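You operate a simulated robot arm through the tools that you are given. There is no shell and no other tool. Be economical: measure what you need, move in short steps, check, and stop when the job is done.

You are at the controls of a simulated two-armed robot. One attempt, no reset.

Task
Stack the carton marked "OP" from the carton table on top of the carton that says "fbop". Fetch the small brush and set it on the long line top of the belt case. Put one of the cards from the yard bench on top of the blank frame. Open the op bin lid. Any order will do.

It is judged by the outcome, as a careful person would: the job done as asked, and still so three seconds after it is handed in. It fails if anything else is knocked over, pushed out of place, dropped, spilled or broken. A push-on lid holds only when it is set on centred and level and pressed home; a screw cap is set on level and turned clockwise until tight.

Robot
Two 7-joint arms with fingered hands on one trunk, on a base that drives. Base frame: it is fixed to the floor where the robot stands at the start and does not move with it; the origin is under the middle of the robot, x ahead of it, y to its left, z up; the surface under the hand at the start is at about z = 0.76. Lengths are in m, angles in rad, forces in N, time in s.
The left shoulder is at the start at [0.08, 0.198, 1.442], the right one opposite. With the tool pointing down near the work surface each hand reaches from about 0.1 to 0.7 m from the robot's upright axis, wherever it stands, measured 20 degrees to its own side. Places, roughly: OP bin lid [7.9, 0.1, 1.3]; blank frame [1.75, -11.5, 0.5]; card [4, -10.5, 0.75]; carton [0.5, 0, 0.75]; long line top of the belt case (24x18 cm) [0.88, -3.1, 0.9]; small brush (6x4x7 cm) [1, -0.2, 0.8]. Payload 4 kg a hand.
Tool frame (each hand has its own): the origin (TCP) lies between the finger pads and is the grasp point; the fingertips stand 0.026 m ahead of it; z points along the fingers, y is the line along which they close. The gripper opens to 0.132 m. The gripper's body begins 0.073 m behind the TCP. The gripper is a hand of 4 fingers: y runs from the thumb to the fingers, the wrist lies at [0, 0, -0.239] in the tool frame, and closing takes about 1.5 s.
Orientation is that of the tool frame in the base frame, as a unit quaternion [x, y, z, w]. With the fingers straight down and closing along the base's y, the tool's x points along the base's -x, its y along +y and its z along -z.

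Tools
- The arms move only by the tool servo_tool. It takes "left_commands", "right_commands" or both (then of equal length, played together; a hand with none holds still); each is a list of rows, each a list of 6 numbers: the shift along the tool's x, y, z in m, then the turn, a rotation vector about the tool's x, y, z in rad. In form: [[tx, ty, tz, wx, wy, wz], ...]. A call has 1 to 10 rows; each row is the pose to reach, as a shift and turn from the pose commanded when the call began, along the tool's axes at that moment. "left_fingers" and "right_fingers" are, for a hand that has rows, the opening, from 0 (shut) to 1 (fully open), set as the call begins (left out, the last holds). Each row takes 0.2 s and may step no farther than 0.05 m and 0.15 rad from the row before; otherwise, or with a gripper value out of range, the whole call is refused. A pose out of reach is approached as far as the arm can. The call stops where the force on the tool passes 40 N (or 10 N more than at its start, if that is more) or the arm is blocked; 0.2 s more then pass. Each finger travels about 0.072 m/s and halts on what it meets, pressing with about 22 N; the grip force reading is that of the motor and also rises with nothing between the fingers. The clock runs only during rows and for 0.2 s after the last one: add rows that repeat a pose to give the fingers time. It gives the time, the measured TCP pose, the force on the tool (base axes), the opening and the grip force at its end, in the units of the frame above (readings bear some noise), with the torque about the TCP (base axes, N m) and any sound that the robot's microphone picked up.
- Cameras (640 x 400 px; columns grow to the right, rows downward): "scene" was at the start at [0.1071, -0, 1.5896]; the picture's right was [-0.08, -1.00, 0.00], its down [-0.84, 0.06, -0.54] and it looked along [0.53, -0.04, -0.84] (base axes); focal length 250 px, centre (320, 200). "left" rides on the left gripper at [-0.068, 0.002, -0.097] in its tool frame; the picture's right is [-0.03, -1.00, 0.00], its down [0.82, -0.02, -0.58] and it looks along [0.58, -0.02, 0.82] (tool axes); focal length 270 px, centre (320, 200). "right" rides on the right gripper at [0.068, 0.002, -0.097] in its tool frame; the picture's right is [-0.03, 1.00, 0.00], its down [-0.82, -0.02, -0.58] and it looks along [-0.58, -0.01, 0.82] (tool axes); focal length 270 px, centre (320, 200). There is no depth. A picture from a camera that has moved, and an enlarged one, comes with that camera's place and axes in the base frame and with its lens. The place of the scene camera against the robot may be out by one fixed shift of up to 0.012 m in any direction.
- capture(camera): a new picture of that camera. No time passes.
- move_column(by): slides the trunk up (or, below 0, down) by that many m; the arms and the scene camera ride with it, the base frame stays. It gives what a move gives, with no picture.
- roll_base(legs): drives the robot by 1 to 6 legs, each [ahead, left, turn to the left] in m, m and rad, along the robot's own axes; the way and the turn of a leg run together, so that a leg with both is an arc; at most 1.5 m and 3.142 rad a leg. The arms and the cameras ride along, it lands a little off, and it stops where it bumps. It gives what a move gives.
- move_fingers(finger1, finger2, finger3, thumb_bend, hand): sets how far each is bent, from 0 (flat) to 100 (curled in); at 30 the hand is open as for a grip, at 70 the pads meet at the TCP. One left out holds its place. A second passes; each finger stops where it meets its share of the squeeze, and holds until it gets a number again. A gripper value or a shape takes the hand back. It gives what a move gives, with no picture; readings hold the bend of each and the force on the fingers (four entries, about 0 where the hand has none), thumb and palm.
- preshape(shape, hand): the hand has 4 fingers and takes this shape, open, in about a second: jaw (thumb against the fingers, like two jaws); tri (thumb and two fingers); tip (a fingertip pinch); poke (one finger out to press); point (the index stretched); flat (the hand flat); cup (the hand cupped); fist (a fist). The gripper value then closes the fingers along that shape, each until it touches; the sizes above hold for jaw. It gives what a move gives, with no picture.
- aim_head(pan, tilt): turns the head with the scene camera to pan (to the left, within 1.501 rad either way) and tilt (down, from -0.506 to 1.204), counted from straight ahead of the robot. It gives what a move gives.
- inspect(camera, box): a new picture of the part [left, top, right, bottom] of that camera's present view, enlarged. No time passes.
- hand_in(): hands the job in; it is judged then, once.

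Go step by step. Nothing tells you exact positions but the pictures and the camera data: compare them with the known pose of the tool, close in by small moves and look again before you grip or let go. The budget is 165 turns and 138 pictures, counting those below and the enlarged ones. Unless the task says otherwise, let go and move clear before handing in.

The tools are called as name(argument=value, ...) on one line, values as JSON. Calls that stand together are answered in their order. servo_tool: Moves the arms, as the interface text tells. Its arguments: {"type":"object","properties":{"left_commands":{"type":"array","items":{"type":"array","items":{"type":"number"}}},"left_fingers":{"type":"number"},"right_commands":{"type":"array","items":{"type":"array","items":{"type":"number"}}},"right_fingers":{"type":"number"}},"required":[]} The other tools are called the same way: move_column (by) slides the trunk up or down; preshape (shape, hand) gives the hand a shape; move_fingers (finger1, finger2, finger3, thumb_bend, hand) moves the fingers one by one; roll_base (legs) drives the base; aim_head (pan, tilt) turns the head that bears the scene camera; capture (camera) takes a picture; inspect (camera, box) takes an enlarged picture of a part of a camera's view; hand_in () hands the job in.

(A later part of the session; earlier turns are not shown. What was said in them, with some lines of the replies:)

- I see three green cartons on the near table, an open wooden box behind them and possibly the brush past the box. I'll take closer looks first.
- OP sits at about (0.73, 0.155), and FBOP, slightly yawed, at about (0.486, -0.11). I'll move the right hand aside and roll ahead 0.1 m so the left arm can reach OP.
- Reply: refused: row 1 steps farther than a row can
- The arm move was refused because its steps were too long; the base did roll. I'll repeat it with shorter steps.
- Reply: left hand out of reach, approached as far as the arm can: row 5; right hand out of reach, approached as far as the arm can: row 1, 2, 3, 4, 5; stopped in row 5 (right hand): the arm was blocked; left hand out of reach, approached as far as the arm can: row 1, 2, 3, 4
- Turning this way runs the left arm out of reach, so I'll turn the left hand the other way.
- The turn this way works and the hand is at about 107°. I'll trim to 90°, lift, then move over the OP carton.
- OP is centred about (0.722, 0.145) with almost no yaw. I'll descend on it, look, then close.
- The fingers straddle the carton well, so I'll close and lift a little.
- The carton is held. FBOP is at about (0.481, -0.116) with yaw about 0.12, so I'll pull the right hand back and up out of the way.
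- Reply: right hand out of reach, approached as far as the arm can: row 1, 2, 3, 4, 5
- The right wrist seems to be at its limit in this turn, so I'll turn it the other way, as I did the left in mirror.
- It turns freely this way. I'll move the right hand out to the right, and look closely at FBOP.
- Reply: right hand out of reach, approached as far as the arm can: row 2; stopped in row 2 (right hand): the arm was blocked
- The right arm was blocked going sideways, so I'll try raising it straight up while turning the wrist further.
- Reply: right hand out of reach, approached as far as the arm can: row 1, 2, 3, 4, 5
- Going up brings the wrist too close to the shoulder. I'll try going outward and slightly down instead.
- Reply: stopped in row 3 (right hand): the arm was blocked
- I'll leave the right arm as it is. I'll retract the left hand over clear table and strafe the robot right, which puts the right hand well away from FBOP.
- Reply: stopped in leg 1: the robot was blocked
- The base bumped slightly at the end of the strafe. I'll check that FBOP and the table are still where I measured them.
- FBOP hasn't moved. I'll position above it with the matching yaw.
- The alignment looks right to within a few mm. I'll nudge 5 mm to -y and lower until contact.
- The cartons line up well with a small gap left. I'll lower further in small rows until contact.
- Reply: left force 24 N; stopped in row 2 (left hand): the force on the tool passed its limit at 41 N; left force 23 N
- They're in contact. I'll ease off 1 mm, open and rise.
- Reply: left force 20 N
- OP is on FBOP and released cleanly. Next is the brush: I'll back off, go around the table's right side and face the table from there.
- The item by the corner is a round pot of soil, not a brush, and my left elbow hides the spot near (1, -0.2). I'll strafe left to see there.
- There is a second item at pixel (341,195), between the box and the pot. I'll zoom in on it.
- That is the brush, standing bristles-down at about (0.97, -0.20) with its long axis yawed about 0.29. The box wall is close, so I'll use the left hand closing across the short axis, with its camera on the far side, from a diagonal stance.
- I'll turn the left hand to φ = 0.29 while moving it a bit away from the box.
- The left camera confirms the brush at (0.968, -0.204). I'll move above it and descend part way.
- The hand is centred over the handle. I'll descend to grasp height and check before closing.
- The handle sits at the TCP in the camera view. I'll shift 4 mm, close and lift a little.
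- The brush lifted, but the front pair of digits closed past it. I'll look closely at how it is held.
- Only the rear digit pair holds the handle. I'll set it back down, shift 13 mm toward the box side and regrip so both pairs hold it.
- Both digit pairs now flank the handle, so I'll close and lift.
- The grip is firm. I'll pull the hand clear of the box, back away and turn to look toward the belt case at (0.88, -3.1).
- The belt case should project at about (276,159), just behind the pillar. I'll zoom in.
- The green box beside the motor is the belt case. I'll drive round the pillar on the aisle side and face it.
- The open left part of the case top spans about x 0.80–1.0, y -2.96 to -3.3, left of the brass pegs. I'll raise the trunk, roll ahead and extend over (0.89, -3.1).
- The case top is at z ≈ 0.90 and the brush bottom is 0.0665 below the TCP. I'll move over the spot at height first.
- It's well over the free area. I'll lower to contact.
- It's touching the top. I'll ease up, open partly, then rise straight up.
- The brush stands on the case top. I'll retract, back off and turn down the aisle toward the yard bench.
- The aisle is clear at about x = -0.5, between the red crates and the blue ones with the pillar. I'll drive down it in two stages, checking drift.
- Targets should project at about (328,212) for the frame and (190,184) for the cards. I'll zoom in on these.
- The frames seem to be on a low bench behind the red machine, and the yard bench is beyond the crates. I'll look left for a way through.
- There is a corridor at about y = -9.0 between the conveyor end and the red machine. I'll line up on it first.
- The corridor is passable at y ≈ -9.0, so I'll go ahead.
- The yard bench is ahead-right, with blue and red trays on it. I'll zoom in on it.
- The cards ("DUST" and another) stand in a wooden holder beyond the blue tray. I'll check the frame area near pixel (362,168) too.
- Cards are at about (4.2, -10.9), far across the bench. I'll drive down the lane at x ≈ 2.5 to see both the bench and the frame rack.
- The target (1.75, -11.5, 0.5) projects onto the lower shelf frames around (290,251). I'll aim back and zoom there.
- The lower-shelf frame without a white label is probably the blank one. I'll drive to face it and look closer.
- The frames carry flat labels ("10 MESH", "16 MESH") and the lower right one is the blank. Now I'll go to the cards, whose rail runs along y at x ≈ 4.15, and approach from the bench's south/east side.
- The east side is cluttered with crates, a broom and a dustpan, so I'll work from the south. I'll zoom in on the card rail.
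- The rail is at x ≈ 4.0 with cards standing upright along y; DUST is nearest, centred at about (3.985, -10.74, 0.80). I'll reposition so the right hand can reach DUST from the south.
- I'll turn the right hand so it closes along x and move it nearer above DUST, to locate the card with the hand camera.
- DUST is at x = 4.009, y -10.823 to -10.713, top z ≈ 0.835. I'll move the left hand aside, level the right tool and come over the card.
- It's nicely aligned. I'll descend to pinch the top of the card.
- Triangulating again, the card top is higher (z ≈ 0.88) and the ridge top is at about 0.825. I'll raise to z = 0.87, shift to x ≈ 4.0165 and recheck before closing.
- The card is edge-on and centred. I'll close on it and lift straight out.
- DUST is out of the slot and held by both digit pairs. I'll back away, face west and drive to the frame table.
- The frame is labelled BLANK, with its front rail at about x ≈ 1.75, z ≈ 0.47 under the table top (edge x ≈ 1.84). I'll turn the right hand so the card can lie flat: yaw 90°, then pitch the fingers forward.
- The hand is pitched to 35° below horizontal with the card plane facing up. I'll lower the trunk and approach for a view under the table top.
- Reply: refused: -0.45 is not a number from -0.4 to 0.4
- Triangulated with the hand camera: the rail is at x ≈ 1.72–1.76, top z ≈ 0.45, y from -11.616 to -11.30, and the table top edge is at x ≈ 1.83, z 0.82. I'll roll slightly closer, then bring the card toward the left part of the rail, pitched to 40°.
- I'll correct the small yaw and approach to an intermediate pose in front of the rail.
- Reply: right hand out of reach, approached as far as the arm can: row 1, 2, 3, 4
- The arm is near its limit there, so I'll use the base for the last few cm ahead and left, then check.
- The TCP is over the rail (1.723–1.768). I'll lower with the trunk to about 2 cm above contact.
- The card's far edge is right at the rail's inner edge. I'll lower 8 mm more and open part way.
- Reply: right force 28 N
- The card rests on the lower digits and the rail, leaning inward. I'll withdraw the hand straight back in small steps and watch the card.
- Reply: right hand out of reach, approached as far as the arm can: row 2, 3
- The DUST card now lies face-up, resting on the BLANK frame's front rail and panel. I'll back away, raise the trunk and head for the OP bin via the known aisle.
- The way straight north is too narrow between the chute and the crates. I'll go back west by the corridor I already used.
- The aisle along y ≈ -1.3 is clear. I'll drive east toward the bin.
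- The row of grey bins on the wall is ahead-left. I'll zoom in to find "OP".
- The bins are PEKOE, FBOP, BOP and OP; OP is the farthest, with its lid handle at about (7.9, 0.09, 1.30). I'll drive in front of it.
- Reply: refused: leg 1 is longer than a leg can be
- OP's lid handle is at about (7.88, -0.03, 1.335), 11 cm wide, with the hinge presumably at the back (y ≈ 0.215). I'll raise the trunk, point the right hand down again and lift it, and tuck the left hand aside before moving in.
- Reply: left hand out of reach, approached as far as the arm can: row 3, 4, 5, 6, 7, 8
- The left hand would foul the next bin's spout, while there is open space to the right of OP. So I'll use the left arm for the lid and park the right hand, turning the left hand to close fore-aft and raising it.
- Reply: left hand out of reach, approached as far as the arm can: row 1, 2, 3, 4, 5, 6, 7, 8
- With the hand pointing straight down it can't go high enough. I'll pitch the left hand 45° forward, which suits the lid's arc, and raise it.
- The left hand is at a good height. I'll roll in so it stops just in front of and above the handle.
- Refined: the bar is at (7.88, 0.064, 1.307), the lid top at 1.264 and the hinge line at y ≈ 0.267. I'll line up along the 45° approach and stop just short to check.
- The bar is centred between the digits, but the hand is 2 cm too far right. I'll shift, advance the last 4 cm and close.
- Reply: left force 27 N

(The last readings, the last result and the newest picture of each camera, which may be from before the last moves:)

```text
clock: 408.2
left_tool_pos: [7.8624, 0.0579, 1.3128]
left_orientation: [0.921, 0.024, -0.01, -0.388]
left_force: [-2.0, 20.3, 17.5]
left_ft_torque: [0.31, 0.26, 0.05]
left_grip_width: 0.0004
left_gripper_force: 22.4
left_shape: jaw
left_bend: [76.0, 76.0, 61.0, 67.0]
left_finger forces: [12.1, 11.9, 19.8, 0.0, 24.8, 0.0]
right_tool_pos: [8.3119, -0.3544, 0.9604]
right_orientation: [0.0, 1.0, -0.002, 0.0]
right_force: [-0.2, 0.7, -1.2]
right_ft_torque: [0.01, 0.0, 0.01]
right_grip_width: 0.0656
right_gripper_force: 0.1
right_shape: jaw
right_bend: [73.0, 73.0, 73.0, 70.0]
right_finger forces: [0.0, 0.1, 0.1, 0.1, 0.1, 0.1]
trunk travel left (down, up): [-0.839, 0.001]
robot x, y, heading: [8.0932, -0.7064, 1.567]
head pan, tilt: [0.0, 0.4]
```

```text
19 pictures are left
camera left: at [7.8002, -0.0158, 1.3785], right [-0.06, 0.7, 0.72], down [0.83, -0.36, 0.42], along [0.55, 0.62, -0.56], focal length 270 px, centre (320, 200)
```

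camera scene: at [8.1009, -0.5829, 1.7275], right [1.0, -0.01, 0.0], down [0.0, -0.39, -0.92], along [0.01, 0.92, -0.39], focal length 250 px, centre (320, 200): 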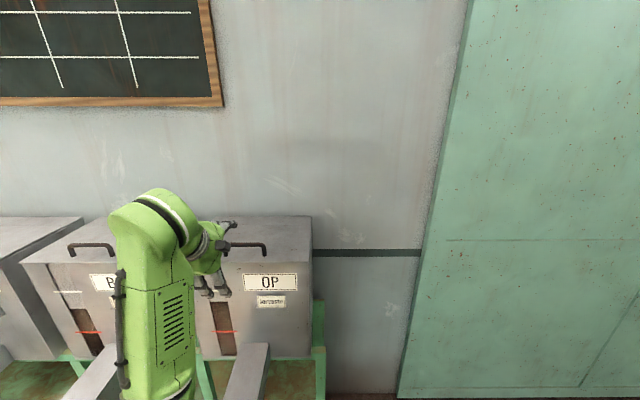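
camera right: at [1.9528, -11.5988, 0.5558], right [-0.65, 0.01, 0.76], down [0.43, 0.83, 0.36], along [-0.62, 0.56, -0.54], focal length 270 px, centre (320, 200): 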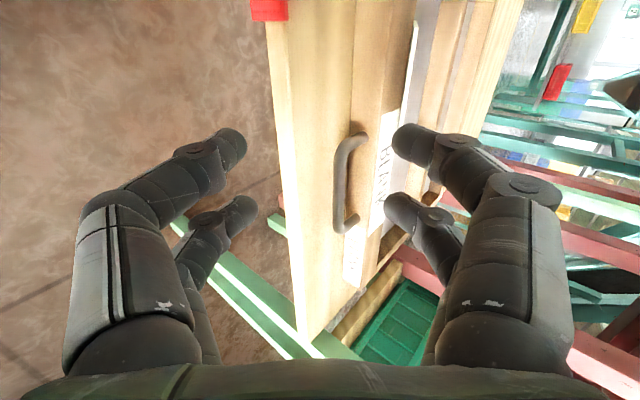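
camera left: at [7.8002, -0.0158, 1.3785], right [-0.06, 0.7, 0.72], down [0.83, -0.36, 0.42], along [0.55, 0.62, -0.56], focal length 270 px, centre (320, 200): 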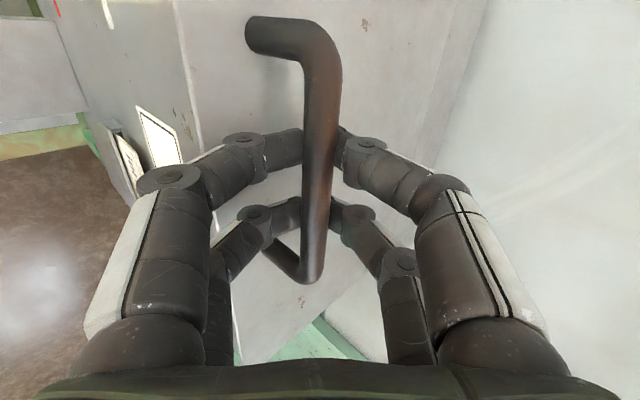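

Both digit pairs hold the bar. I'll lift the lid along its hinge arc to about 0.6 rad, pitching the hand along.

servo_tool(left_commands=[[0, -0.0184, -0.0102, -0.05, 0, 0], [0, -0.0375, -0.0185, -0.1, 0, 0], [0, -0.0576, -0.0248, -0.15, 0, 0]])

capture(camera="scene")

```text
clock: 409.0
left_tool_pos: [7.8622, 0.0854, 1.3657]
left_orientation: [0.95, 0.025, -0.007, -0.312]
left_force: [1.7, 11.6, -12.1]
left_ft_torque: [0.15, -0.02, -0.05]
left_grip_width: 0.0001
left_gripper_force: 21.9
left_shape: jaw
left_bend: [75.0, 75.0, 64.0, 66.0]
left_finger forces: [13.5, 0.1, 0.1, 0.0, 15.8, 0.1]
right_tool_pos: [8.3118, -0.353, 0.96]
right_orientation: [0.001, 1.0, -0.003, 0.0]
right_force: [-0.2, 0.7, 0.9]
right_ft_torque: [0.01, 0.02, 0.0]
right_grip_width: 0.0659
right_gripper_force: 0.0
right_shape: jaw
right_bend: [73.0, 73.0, 73.0, 70.0]
right_finger forces: [0.1, 0.0, 0.1, 0.0, 0.0, 0.0]
trunk travel left (down, up): [-0.839, 0.001]
robot x, y, heading: [8.0944, -0.7065, 1.567]
head pan, tilt: [0.0, 0.4]
```

```text
18 pictures are left
camera scene: at [8.1018, -0.5696, 1.7262], right [1.0, -0.01, 0.0], down [0.0, -0.4, -0.92], along [0.01, 0.92, -0.4], focal length 250 px, centre (320, 200)
```

scene: 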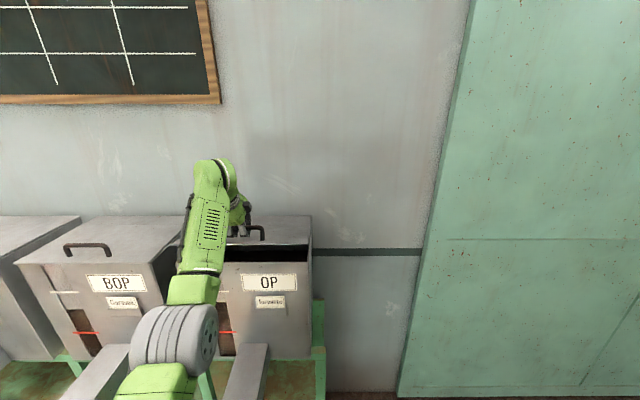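

The lid is opening. I'll continue along the arc to about 0.8 rad.

servo_tool(left_commands=[[0, -0.0194, -0.0075, -0.05, 0, 0], [0, -0.0398, -0.0132, -0.1, 0, 0], [0, -0.0604, -0.0167, -0.15, 0, 0], [0, -0.0813, -0.0183, -0.2, 0, 0], [0, -0.1024, -0.0177, -0.25, 0, 0]])

capture(camera="scene")

```text
clock: 409.8
left_tool_pos: [7.8602, 0.1095, 1.3984]
left_orientation: [0.97, 0.024, -0.006, -0.241]
left_force: [1.3, 7.2, -6.6]
left_ft_torque: [0.08, -0.08, -0.05]
left_grip_width: 0.0
left_gripper_force: 21.7
left_shape: jaw
left_bend: [75.0, 75.0, 65.0, 66.0]
left_finger forces: [0.0, 0.1, 0.0, 0.1, 0.0, 0.1]
left hand out of reach, approached as far as the arm can: row 3, 4
right_tool_pos: [8.3112, -0.354, 0.9607]
right_orientation: [0.002, 1.0, -0.002, 0.0]
right_force: [0.7, -0.1, -0.1]
right_ft_torque: [-0.01, 0.04, 0.0]
right_grip_width: 0.0659
right_gripper_force: 0.2
right_shape: jaw
right_bend: [73.0, 73.0, 73.0, 70.0]
right_finger forces: [0.0, 0.1, 0.1, 0.1, 0.0, 0.1]
trunk travel left (down, up): [-0.839, 0.001]
robot x, y, heading: [8.092, -0.7095, 1.564]
head pan, tilt: [0.0, 0.4]
stopped in row 4 (left hand): the force on the tool passed its limit at 51 N (the readings are from after the stop); the commanded pose is now the measured one
```

```text
17 pictures are left
camera scene: at [8.1014, -0.5739, 1.7269], right [1.0, -0.01, 0.0], down [0.0, -0.39, -0.92], along [0.01, 0.92, -0.39], focal length 250 px, centre (320, 200)
```

scene: 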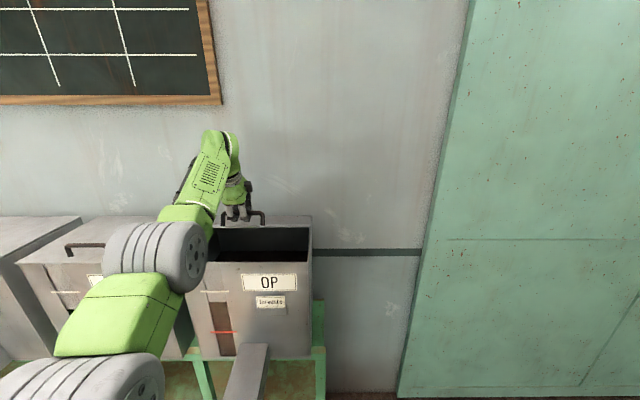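

The left arm is at its reach limit with the lid open about 30°. While it holds, I'll bring the right hand up, pointing forward and upward, to push the lid from underneath.

servo_tool(right_commands=[[0.02, 0.01, -0.029, -0.145, 0, 0], [0.04, 0.02, -0.058, -0.29, 0, 0], [0.06, 0.03, -0.087, -0.435, 0, 0], [0.08, 0.04, -0.116, -0.58, 0, 0], [0.1, 0.05, -0.145, -0.725, 0, 0], [0.12, 0.06, -0.174, -0.87, 0, 0], [0.14, 0.07, -0.203, -1.015, 0, 0], [0.16, 0.08, -0.232, -1.16, 0, 0], [0.18, 0.09, -0.261, -1.305, 0, 0], [0.2, 0.1, -0.29, -1.45, 0, 0]], right_fingers=0)

capture(camera="scene")

```text
clock: 412.0
left_tool_pos: [7.8575, 0.1124, 1.4002]
left_orientation: [0.97, 0.026, -0.005, -0.242]
left_force: [4.6, 0.2, -5.4]
left_ft_torque: [-0.02, -0.14, 0.03]
left_grip_width: 0.0003
left_gripper_force: 22.4
left_shape: jaw
left_bend: [75.0, 75.0, 65.0, 66.0]
left_finger forces: [0.0, 0.1, 0.0, 0.0, 0.1, 0.1]
right_tool_pos: [8.0918, -0.2426, 1.3087]
right_orientation: [-0.002, 0.762, 0.648, 0.004]
right_force: [-0.1, 0.1, -1.0]
right_ft_torque: [0.05, -0.03, -0.06]
right_grip_width: 0.0
right_gripper_force: 22.0
right_shape: jaw
right_bend: [62.0, 63.0, 63.0, 70.0]
right_finger forces: [0.1, 0.1, 0.1, 0.0, 0.0, 0.0]
right hand out of reach, approached as far as the arm can: row 7, 8, 9, 10
trunk travel left (down, up): [-0.839, 0.001]
robot x, y, heading: [8.0958, -0.7077, 1.566]
head pan, tilt: [0.0, 0.4]
```

```text
16 pictures are left
camera scene: at [8.0992, -0.5713, 1.7267], right [1.0, -0.01, 0.0], down [0.0, -0.39, -0.92], along [0.01, 0.92, -0.39], focal length 250 px, centre (320, 200)
```

scene: 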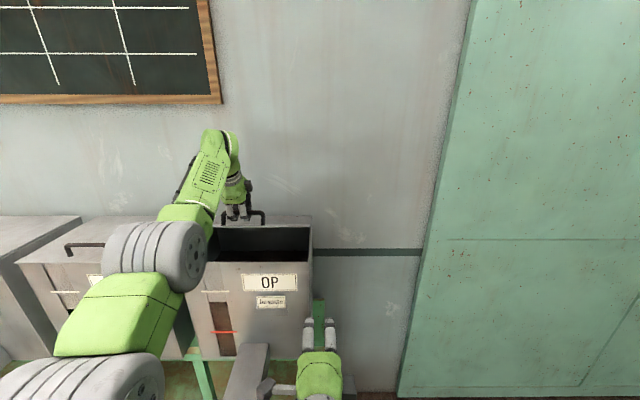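

The right hand points forward at a good height. I'll slide it in under the raised lid edge, to the right of the left hand.

servo_tool(right_commands=[[0.015, 0.03, 0.02, 0, 0, 0], [0.03, 0.045, 0.06, 0, 0, 0], [0.045, 0.055, 0.1, 0, 0, 0], [0.06, 0.063, 0.145, 0, 0, 0], [0.07, 0.069, 0.185, 0, 0, 0], [0.08, 0.075, 0.225, 0, 0, 0], [0.082, 0.08, 0.262, 0, 0, 0]])

capture(camera="scene")

capture(camera="right")

```text
clock: 413.6
left_tool_pos: [7.8583, 0.1099, 1.3992]
left_orientation: [0.97, 0.025, -0.007, -0.241]
left_force: [-1.0, 7.3, -8.9]
left_ft_torque: [0.11, -0.13, -0.09]
left_grip_width: 0.0
left_gripper_force: 22.0
left_shape: jaw
left_bend: [75.0, 75.0, 65.0, 66.0]
left_finger forces: [0.0, 0.0, 0.0, 0.0, 0.0, 0.0]
right_tool_pos: [8.0545, -0.0119, 1.4011]
right_orientation: [-0.009, 0.756, 0.655, 0.002]
right_force: [0.1, 0.5, -0.5]
right_ft_torque: [0.02, -0.05, -0.02]
right_grip_width: 0.0001
right_gripper_force: 22.1
right_shape: jaw
right_bend: [62.0, 63.0, 63.0, 70.0]
right_finger forces: [0.1, 0.1, 0.0, 0.0, 0.0, 0.1]
right hand out of reach, approached as far as the arm can: row 3, 4, 5, 6, 7
trunk travel left (down, up): [-0.839, 0.001]
robot x, y, heading: [8.0951, -0.7105, 1.565]
head pan, tilt: [0.0, 0.4]
```

```text
15 pictures are left
camera scene: at [8.1013, -0.5735, 1.7267], right [1.0, -0.01, 0.0], down [0.0, -0.39, -0.92], along [0.01, 0.92, -0.39], focal length 250 px, centre (320, 200)
```

scene: 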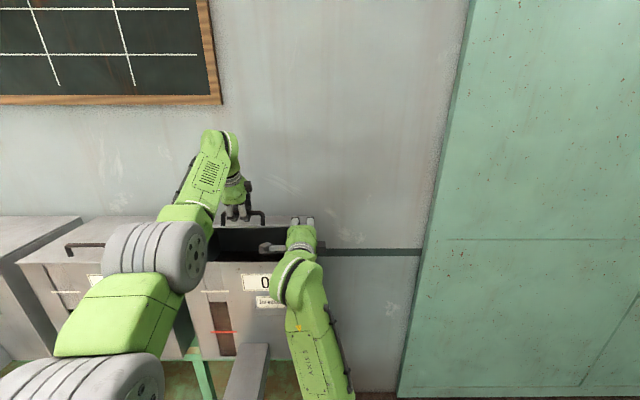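

```text
14 pictures are left
camera right: at [7.9871, -0.1085, 1.4158], right [0.01, 0.14, 0.99], down [0.82, -0.56, 0.08], along [0.57, 0.81, -0.12], focal length 270 px, centre (320, 200)
```

right: 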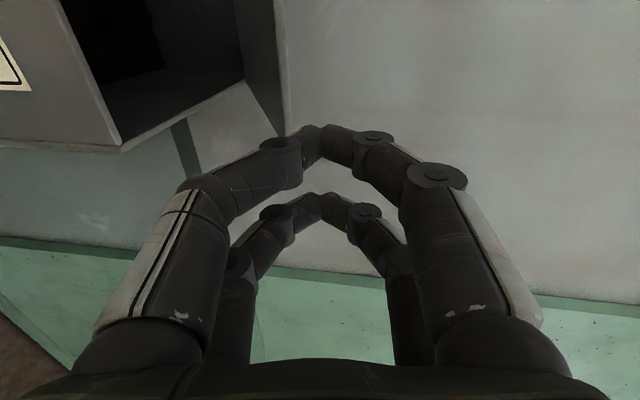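

The right arm can't cross while pointing straight ahead. I'll yaw the hand to the left a bit, lower it and then slide in under the lid.

servo_tool(right_commands=[[0.018, -0.025, 0, 0, 0.13, 0], [0.036, -0.05, 0, 0, 0.26, 0], [0.055, -0.058, 0.02, 0, 0.4, 0], [0.055, -0.054, 0.05, 0, 0.4, 0], [0.055, -0.05, 0.08, 0, 0.4, 0], [0.055, -0.047, 0.098, 0, 0.4, 0]])

inspect(camera="scene", box=[190, 180, 350, 280])

```text
clock: 415.0
left_tool_pos: [7.8588, 0.1111, 1.4044]
left_orientation: [0.969, 0.022, -0.008, -0.248]
left_force: [-5.7, 32.6, 11.8]
left_ft_torque: [0.16, 0.19, -0.2]
left_grip_width: 0.0
left_gripper_force: 21.2
left_shape: jaw
left_bend: [75.0, 75.0, 65.0, 66.0]
left_finger forces: [0.1, 0.0, 0.0, 0.0, 26.3, 0.0]
right_tool_pos: [7.9965, 0.0637, 1.3452]
right_orientation: [-0.128, 0.739, 0.645, -0.146]
right_force: [5.2, -24.9, -22.1]
right_ft_torque: [0.99, 0.73, -0.6]
right_grip_width: 0.0
right_gripper_force: 22.1
right_shape: jaw
right_bend: [62.0, 59.0, 62.0, 70.0]
right_finger forces: [0.1, 31.6, 0.1, 0.0, 0.0, 0.1]
right hand out of reach, approached as far as the arm can: row 1, 5, 6
trunk travel left (down, up): [-0.839, 0.001]
robot x, y, heading: [8.0943, -0.7087, 1.559]
head pan, tilt: [0.0, 0.4]
```

```text
4.00 times, centred on (270, 230) of scene
camera zoom: at [8.1029, -0.5736, 1.7267], right [1.0, -0.01, 0.0], down [0.0, -0.39, -0.92], along [0.01, 0.92, -0.39], focal length 999 px, centre (520, 80)
```

zoom: 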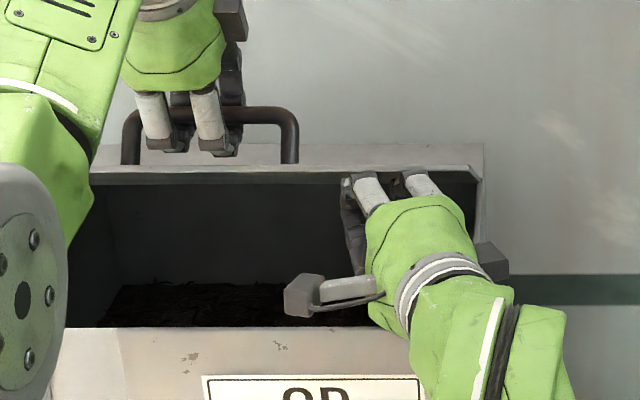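

The right hand is under the lid and bearing on it. Now I'll release the handle with the left hand and lift it clear.

servo_tool(left_commands=[[0, 0, 0, 0, 0, 0], [0, 0, 0, 0, 0, 0], [0, 0, -0.005, 0, 0, 0], [0, 0, -0.01, 0, 0, 0], [0, 0, -0.03, 0, 0, 0], [0, 0.01, -0.06, 0, 0, 0], [0, 0.02, -0.09, 0, 0, 0]], left_fingers=0.6)

capture(camera="scene")

```text
clock: 416.6
left_tool_pos: [7.8613, 0.0426, 1.4733]
left_orientation: [0.969, 0.024, -0.005, -0.244]
left_force: [0.6, 0.0, -0.2]
left_ft_torque: [-0.01, -0.03, -0.03]
left_grip_width: 0.0785
left_gripper_force: 0.1
left_shape: jaw
left_bend: [71.0, 71.0, 71.0, 70.0]
left_finger forces: [0.1, 0.1, 0.0, 0.1, 0.0, 0.0]
right_tool_pos: [7.9956, 0.0579, 1.3571]
right_orientation: [-0.128, 0.733, 0.652, -0.144]
right_force: [-0.1, -0.1, 0.4]
right_ft_torque: [0.01, 0.01, -0.01]
right_grip_width: 0.0002
right_gripper_force: 22.1
right_shape: jaw
right_bend: [62.0, 66.0, 58.0, 70.0]
right_finger forces: [0.0, 0.0, 0.1, 0.0, 0.0, 0.1]
trunk travel left (down, up): [-0.839, 0.001]
robot x, y, heading: [8.0952, -0.7054, 1.566]
head pan, tilt: [0.0, 0.4]
```

```text
12 pictures are left
camera scene: at [8.1021, -0.582, 1.7274], right [1.0, -0.01, 0.0], down [0.0, -0.39, -0.92], along [0.0, 0.92, -0.39], focal length 250 px, centre (320, 200)
```

scene: 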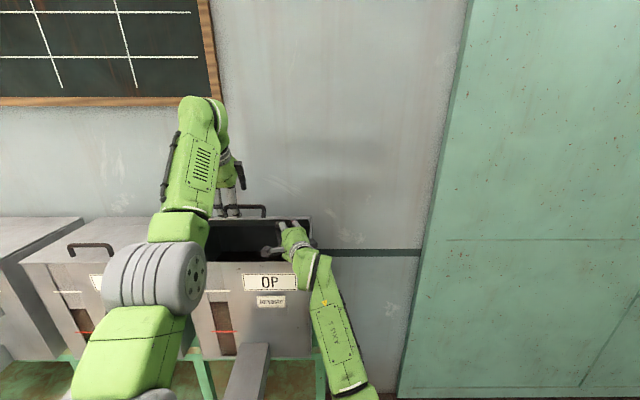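

The lid stays up by itself. I'll retract the left hand and push the lid further with the right.

servo_tool(left_commands=[[0, 0.03, -0.025, 0, 0, 0], [0, 0.06, -0.05, 0, 0, 0], [0, 0.09, -0.075, 0, 0, 0], [0, 0.1175, -0.097, 0, 0, 0], [0, 0.1175, -0.097, 0, 0, 0]], right_commands=[[0, 0, 0, 0, 0, 0], [0, 0, 0, 0, 0, 0], [-0.0097, 0.0383, 0.0238, 0, 0, 0], [-0.0196, 0.0716, 0.0482, 0, 0, 0], [-0.03, 0.095, 0.0736, 0, 0, 0]])

capture(camera="scene")

```text
clock: 417.8
left_tool_pos: [7.8676, -0.1048, 1.5034]
left_orientation: [0.97, 0.025, -0.006, -0.244]
left_force: [0.2, 0.3, 1.0]
left_ft_torque: [0.01, -0.03, 0.01]
left_grip_width: 0.0791
left_gripper_force: 0.0
left_shape: jaw
left_bend: [71.0, 71.0, 71.0, 70.0]
left_finger forces: [0.1, 0.0, 0.0, 0.1, 0.1, 0.0]
right_tool_pos: [7.9781, 0.1269, 1.4425]
right_orientation: [-0.12, 0.738, 0.65, -0.136]
right_force: [0.2, -3.7, 0.0]
right_ft_torque: [0.06, 0.02, -0.04]
right_grip_width: 0.0002
right_gripper_force: 22.1
right_shape: jaw
right_bend: [62.0, 67.0, 58.0, 70.0]
right_finger forces: [0.0, 3.8, 0.0, 0.0, 0.0, 0.1]
right hand out of reach, approached as far as the arm can: row 3, 4, 5
trunk travel left (down, up): [-0.839, 0.001]
robot x, y, heading: [8.0939, -0.7063, 1.567]
head pan, tilt: [0.0, 0.4]
```

```text
11 pictures are left
camera scene: at [8.1012, -0.5802, 1.7272], right [1.0, -0.01, 0.0], down [0.0, -0.39, -0.92], along [0.01, 0.92, -0.39], focal length 250 px, centre (320, 200)
```

scene: 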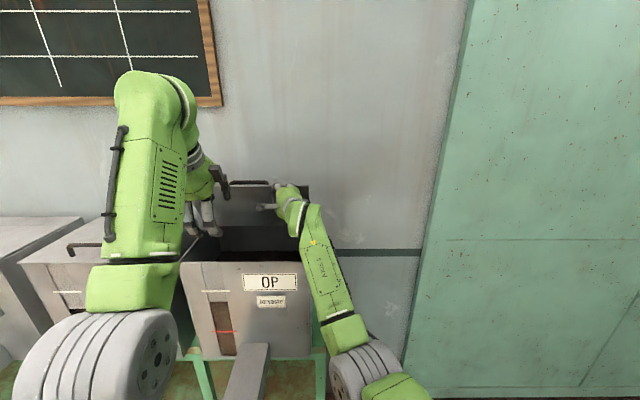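

The lid is at about 65°. I'll keep pushing forward toward past vertical.

servo_tool(right_commands=[[-0.015, 0.0146, 0.0357, 0, 0, 0], [-0.03, 0.0243, 0.072, 0, 0, 0], [-0.045, 0.032, 0.108, 0, 0, 0], [-0.056, 0.0354, 0.136, 0, 0, 0]])

capture(camera="scene")

```text
clock: 418.8
left_tool_pos: [7.8673, -0.1037, 1.5028]
left_orientation: [0.97, 0.024, -0.006, -0.243]
left_force: [0.0, 0.4, -0.3]
left_ft_torque: [0.03, 0.0, 0.01]
left_grip_width: 0.0789
left_gripper_force: 0.1
left_shape: jaw
left_bend: [71.0, 71.0, 71.0, 70.0]
left_finger forces: [0.0, 0.1, 0.0, 0.1, 0.0, 0.0]
right_tool_pos: [7.9801, 0.126, 1.4656]
right_orientation: [-0.123, 0.737, 0.65, -0.138]
right_force: [-0.3, -1.3, -0.4]
right_ft_torque: [0.0, 0.01, -0.01]
right_grip_width: 0.0001
right_gripper_force: 22.4
right_shape: jaw
right_bend: [62.0, 67.0, 58.0, 70.0]
right_finger forces: [0.0, 0.0, 0.0, 0.0, 0.1, 0.1]
right hand out of reach, approached as far as the arm can: row 1, 2, 3, 4
trunk travel left (down, up): [-0.839, 0.001]
robot x, y, heading: [8.0957, -0.7083, 1.566]
head pan, tilt: [0.0, 0.4]
```

```text
10 pictures are left
camera scene: at [8.102, -0.5793, 1.7272], right [1.0, -0.01, 0.0], down [0.0, -0.39, -0.92], along [0.01, 0.92, -0.39], focal length 250 px, centre (320, 200)
```

scene: 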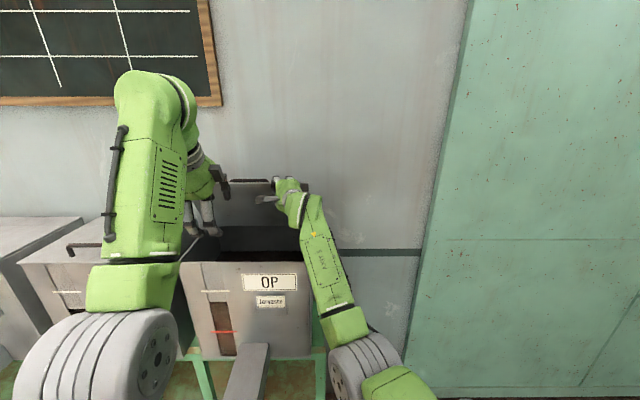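

The arm is at its limit, so I'll push the lid the rest of the way by rolling the base forward 9 cm.

roll_base(legs=[[0.09, 0, 0]])

inspect(camera="scene", box=[160, 140, 360, 290])

```text
clock: 420.1
left_tool_pos: [7.8668, -0.0103, 1.5005]
left_orientation: [0.97, 0.025, -0.006, -0.242]
left_force: [-1.0, -0.8, 0.4]
left_ft_torque: [-0.02, -0.01, -0.02]
left_grip_width: 0.0792
left_gripper_force: 0.0
left_shape: jaw
left_bend: [71.0, 71.0, 71.0, 70.0]
left_finger forces: [0.0, 0.0, 0.1, 0.0, 0.0, 0.1]
right_tool_pos: [7.9746, 0.2174, 1.4636]
right_orientation: [-0.124, 0.738, 0.648, -0.141]
right_force: [-0.2, 0.1, 0.4]
right_ft_torque: [0.01, -0.01, -0.01]
right_grip_width: 0.0001
right_gripper_force: 22.6
right_shape: jaw
right_bend: [62.0, 70.0, 62.0, 70.0]
right_finger forces: [0.0, 0.1, 0.0, 0.0, 0.1, 0.1]
trunk travel left (down, up): [-0.839, 0.001]
robot x, y, heading: [8.0918, -0.6144, 1.566]
head pan, tilt: [0.0, 0.4]
stopped in leg 1: the force on the tool passed its limit at 88 N (the readings are from after the stop); the commanded pose is now the measured one
```

```text
2.67 times, centred on (260, 215) of scene
camera zoom: at [8.1005, -0.4861, 1.7269], right [1.0, -0.01, 0.0], down [0.0, -0.39, -0.92], along [0.01, 0.92, -0.39], focal length 666 px, centre (480, 160)
```

zoom: 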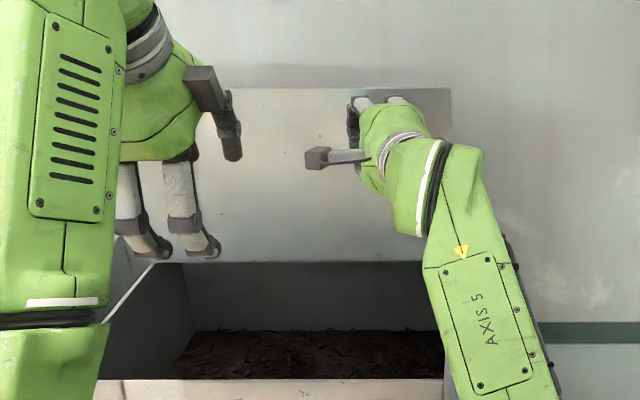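

The push met a hard stop, so the lid looks fully open. I'll back away and check that it stays.

roll_base(legs=[[-0.4, 0, 0]])

capture(camera="scene")

```text
clock: 422.5
left_tool_pos: [7.8669, -0.4076, 1.5011]
left_orientation: [0.97, 0.025, -0.007, -0.242]
left_force: [-0.4, 0.4, 0.5]
left_ft_torque: [0.0, 0.0, -0.04]
left_grip_width: 0.0789
left_gripper_force: 0.1
left_shape: jaw
left_bend: [71.0, 71.0, 71.0, 70.0]
left_finger forces: [0.0, 0.0, 0.0, 0.1, 0.0, 0.0]
right_tool_pos: [7.9753, -0.1788, 1.4625]
right_orientation: [-0.123, 0.738, 0.648, -0.142]
right_force: [0.3, 0.0, 0.0]
right_ft_torque: [0.0, 0.02, -0.01]
right_grip_width: 0.0
right_gripper_force: 21.3
right_shape: jaw
right_bend: [62.0, 70.0, 62.0, 70.0]
right_finger forces: [0.0, 0.0, 0.0, 0.0, 0.0, 0.0]
trunk travel left (down, up): [-0.839, 0.001]
robot x, y, heading: [8.0967, -1.0191, 1.563]
head pan, tilt: [0.0, 0.4]
```

```text
8 pictures are left
camera scene: at [8.1002, -0.8822, 1.7267], right [1.0, -0.01, 0.0], down [0.0, -0.39, -0.92], along [0.0, 0.92, -0.39], focal length 250 px, centre (320, 200)
```

scene: 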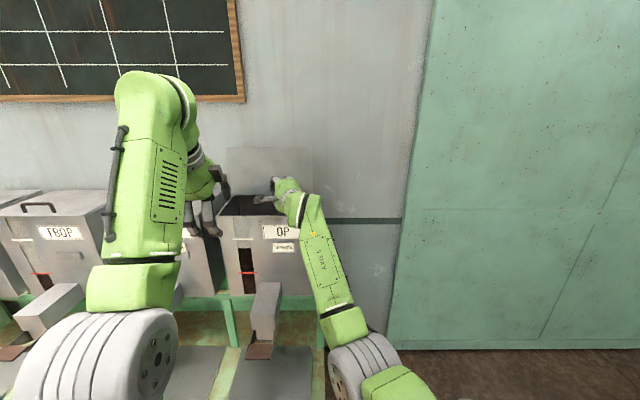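

roll_base(legs=[[-0.1, 0, 0]])

inspect(camera="scene", box=[180, 120, 340, 260])

```text
clock: 423.7
left_tool_pos: [7.8655, -0.4955, 1.4947]
left_orientation: [0.971, 0.025, -0.005, -0.238]
left_force: [0.6, 0.5, -0.8]
left_ft_torque: [-0.09, -0.03, 0.01]
left_grip_width: 0.0788
left_gripper_force: 0.0
left_shape: jaw
left_bend: [71.0, 71.0, 71.0, 70.0]
left_finger forces: [0.1, 0.1, 0.0, 0.0, 0.0, 0.0]
right_tool_pos: [7.9753, -0.2674, 1.4576]
right_orientation: [-0.123, 0.741, 0.645, -0.143]
right_force: [0.0, 1.4, -0.4]
right_ft_torque: [0.02, -0.03, 0.05]
right_grip_width: 0.0001
right_gripper_force: 22.2
right_shape: jaw
right_bend: [62.0, 70.0, 62.0, 70.0]
right_finger forces: [0.1, 0.1, 0.0, 0.0, 0.0, 0.0]
trunk travel left (down, up): [-0.839, 0.001]
robot x, y, heading: [8.0893, -1.118, 1.565]
head pan, tilt: [0.0, 0.4]
```

```text
2.86 times, centred on (260, 190) of scene
camera zoom: at [8.0996, -0.9695, 1.7257], right [1.0, -0.01, 0.0], down [0.0, -0.4, -0.92], along [0.01, 0.92, -0.4], focal length 714 px, centre (491, 229)
```

zoom: 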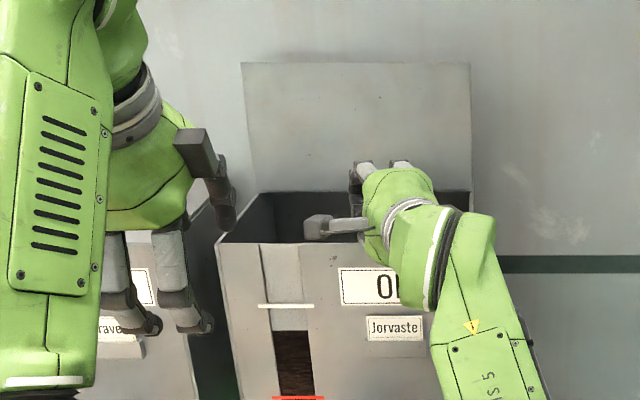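

The OP lid stands fully open and stays there with both hands clear. All four jobs are done, so I'm handing in.

hand_in()

```text
The job is handed in.
```

All four jobs are done and handed in:
- **Carton:** OP is stacked on FBOP.
- **Brush:** it stands on the belt case top.
- **Card:** DUST rests on the BLANK frame, on a slant between the front rail and the panel rather than flat.
- **Bin lid:** the OP lid is fully open and stayed open after I backed away.
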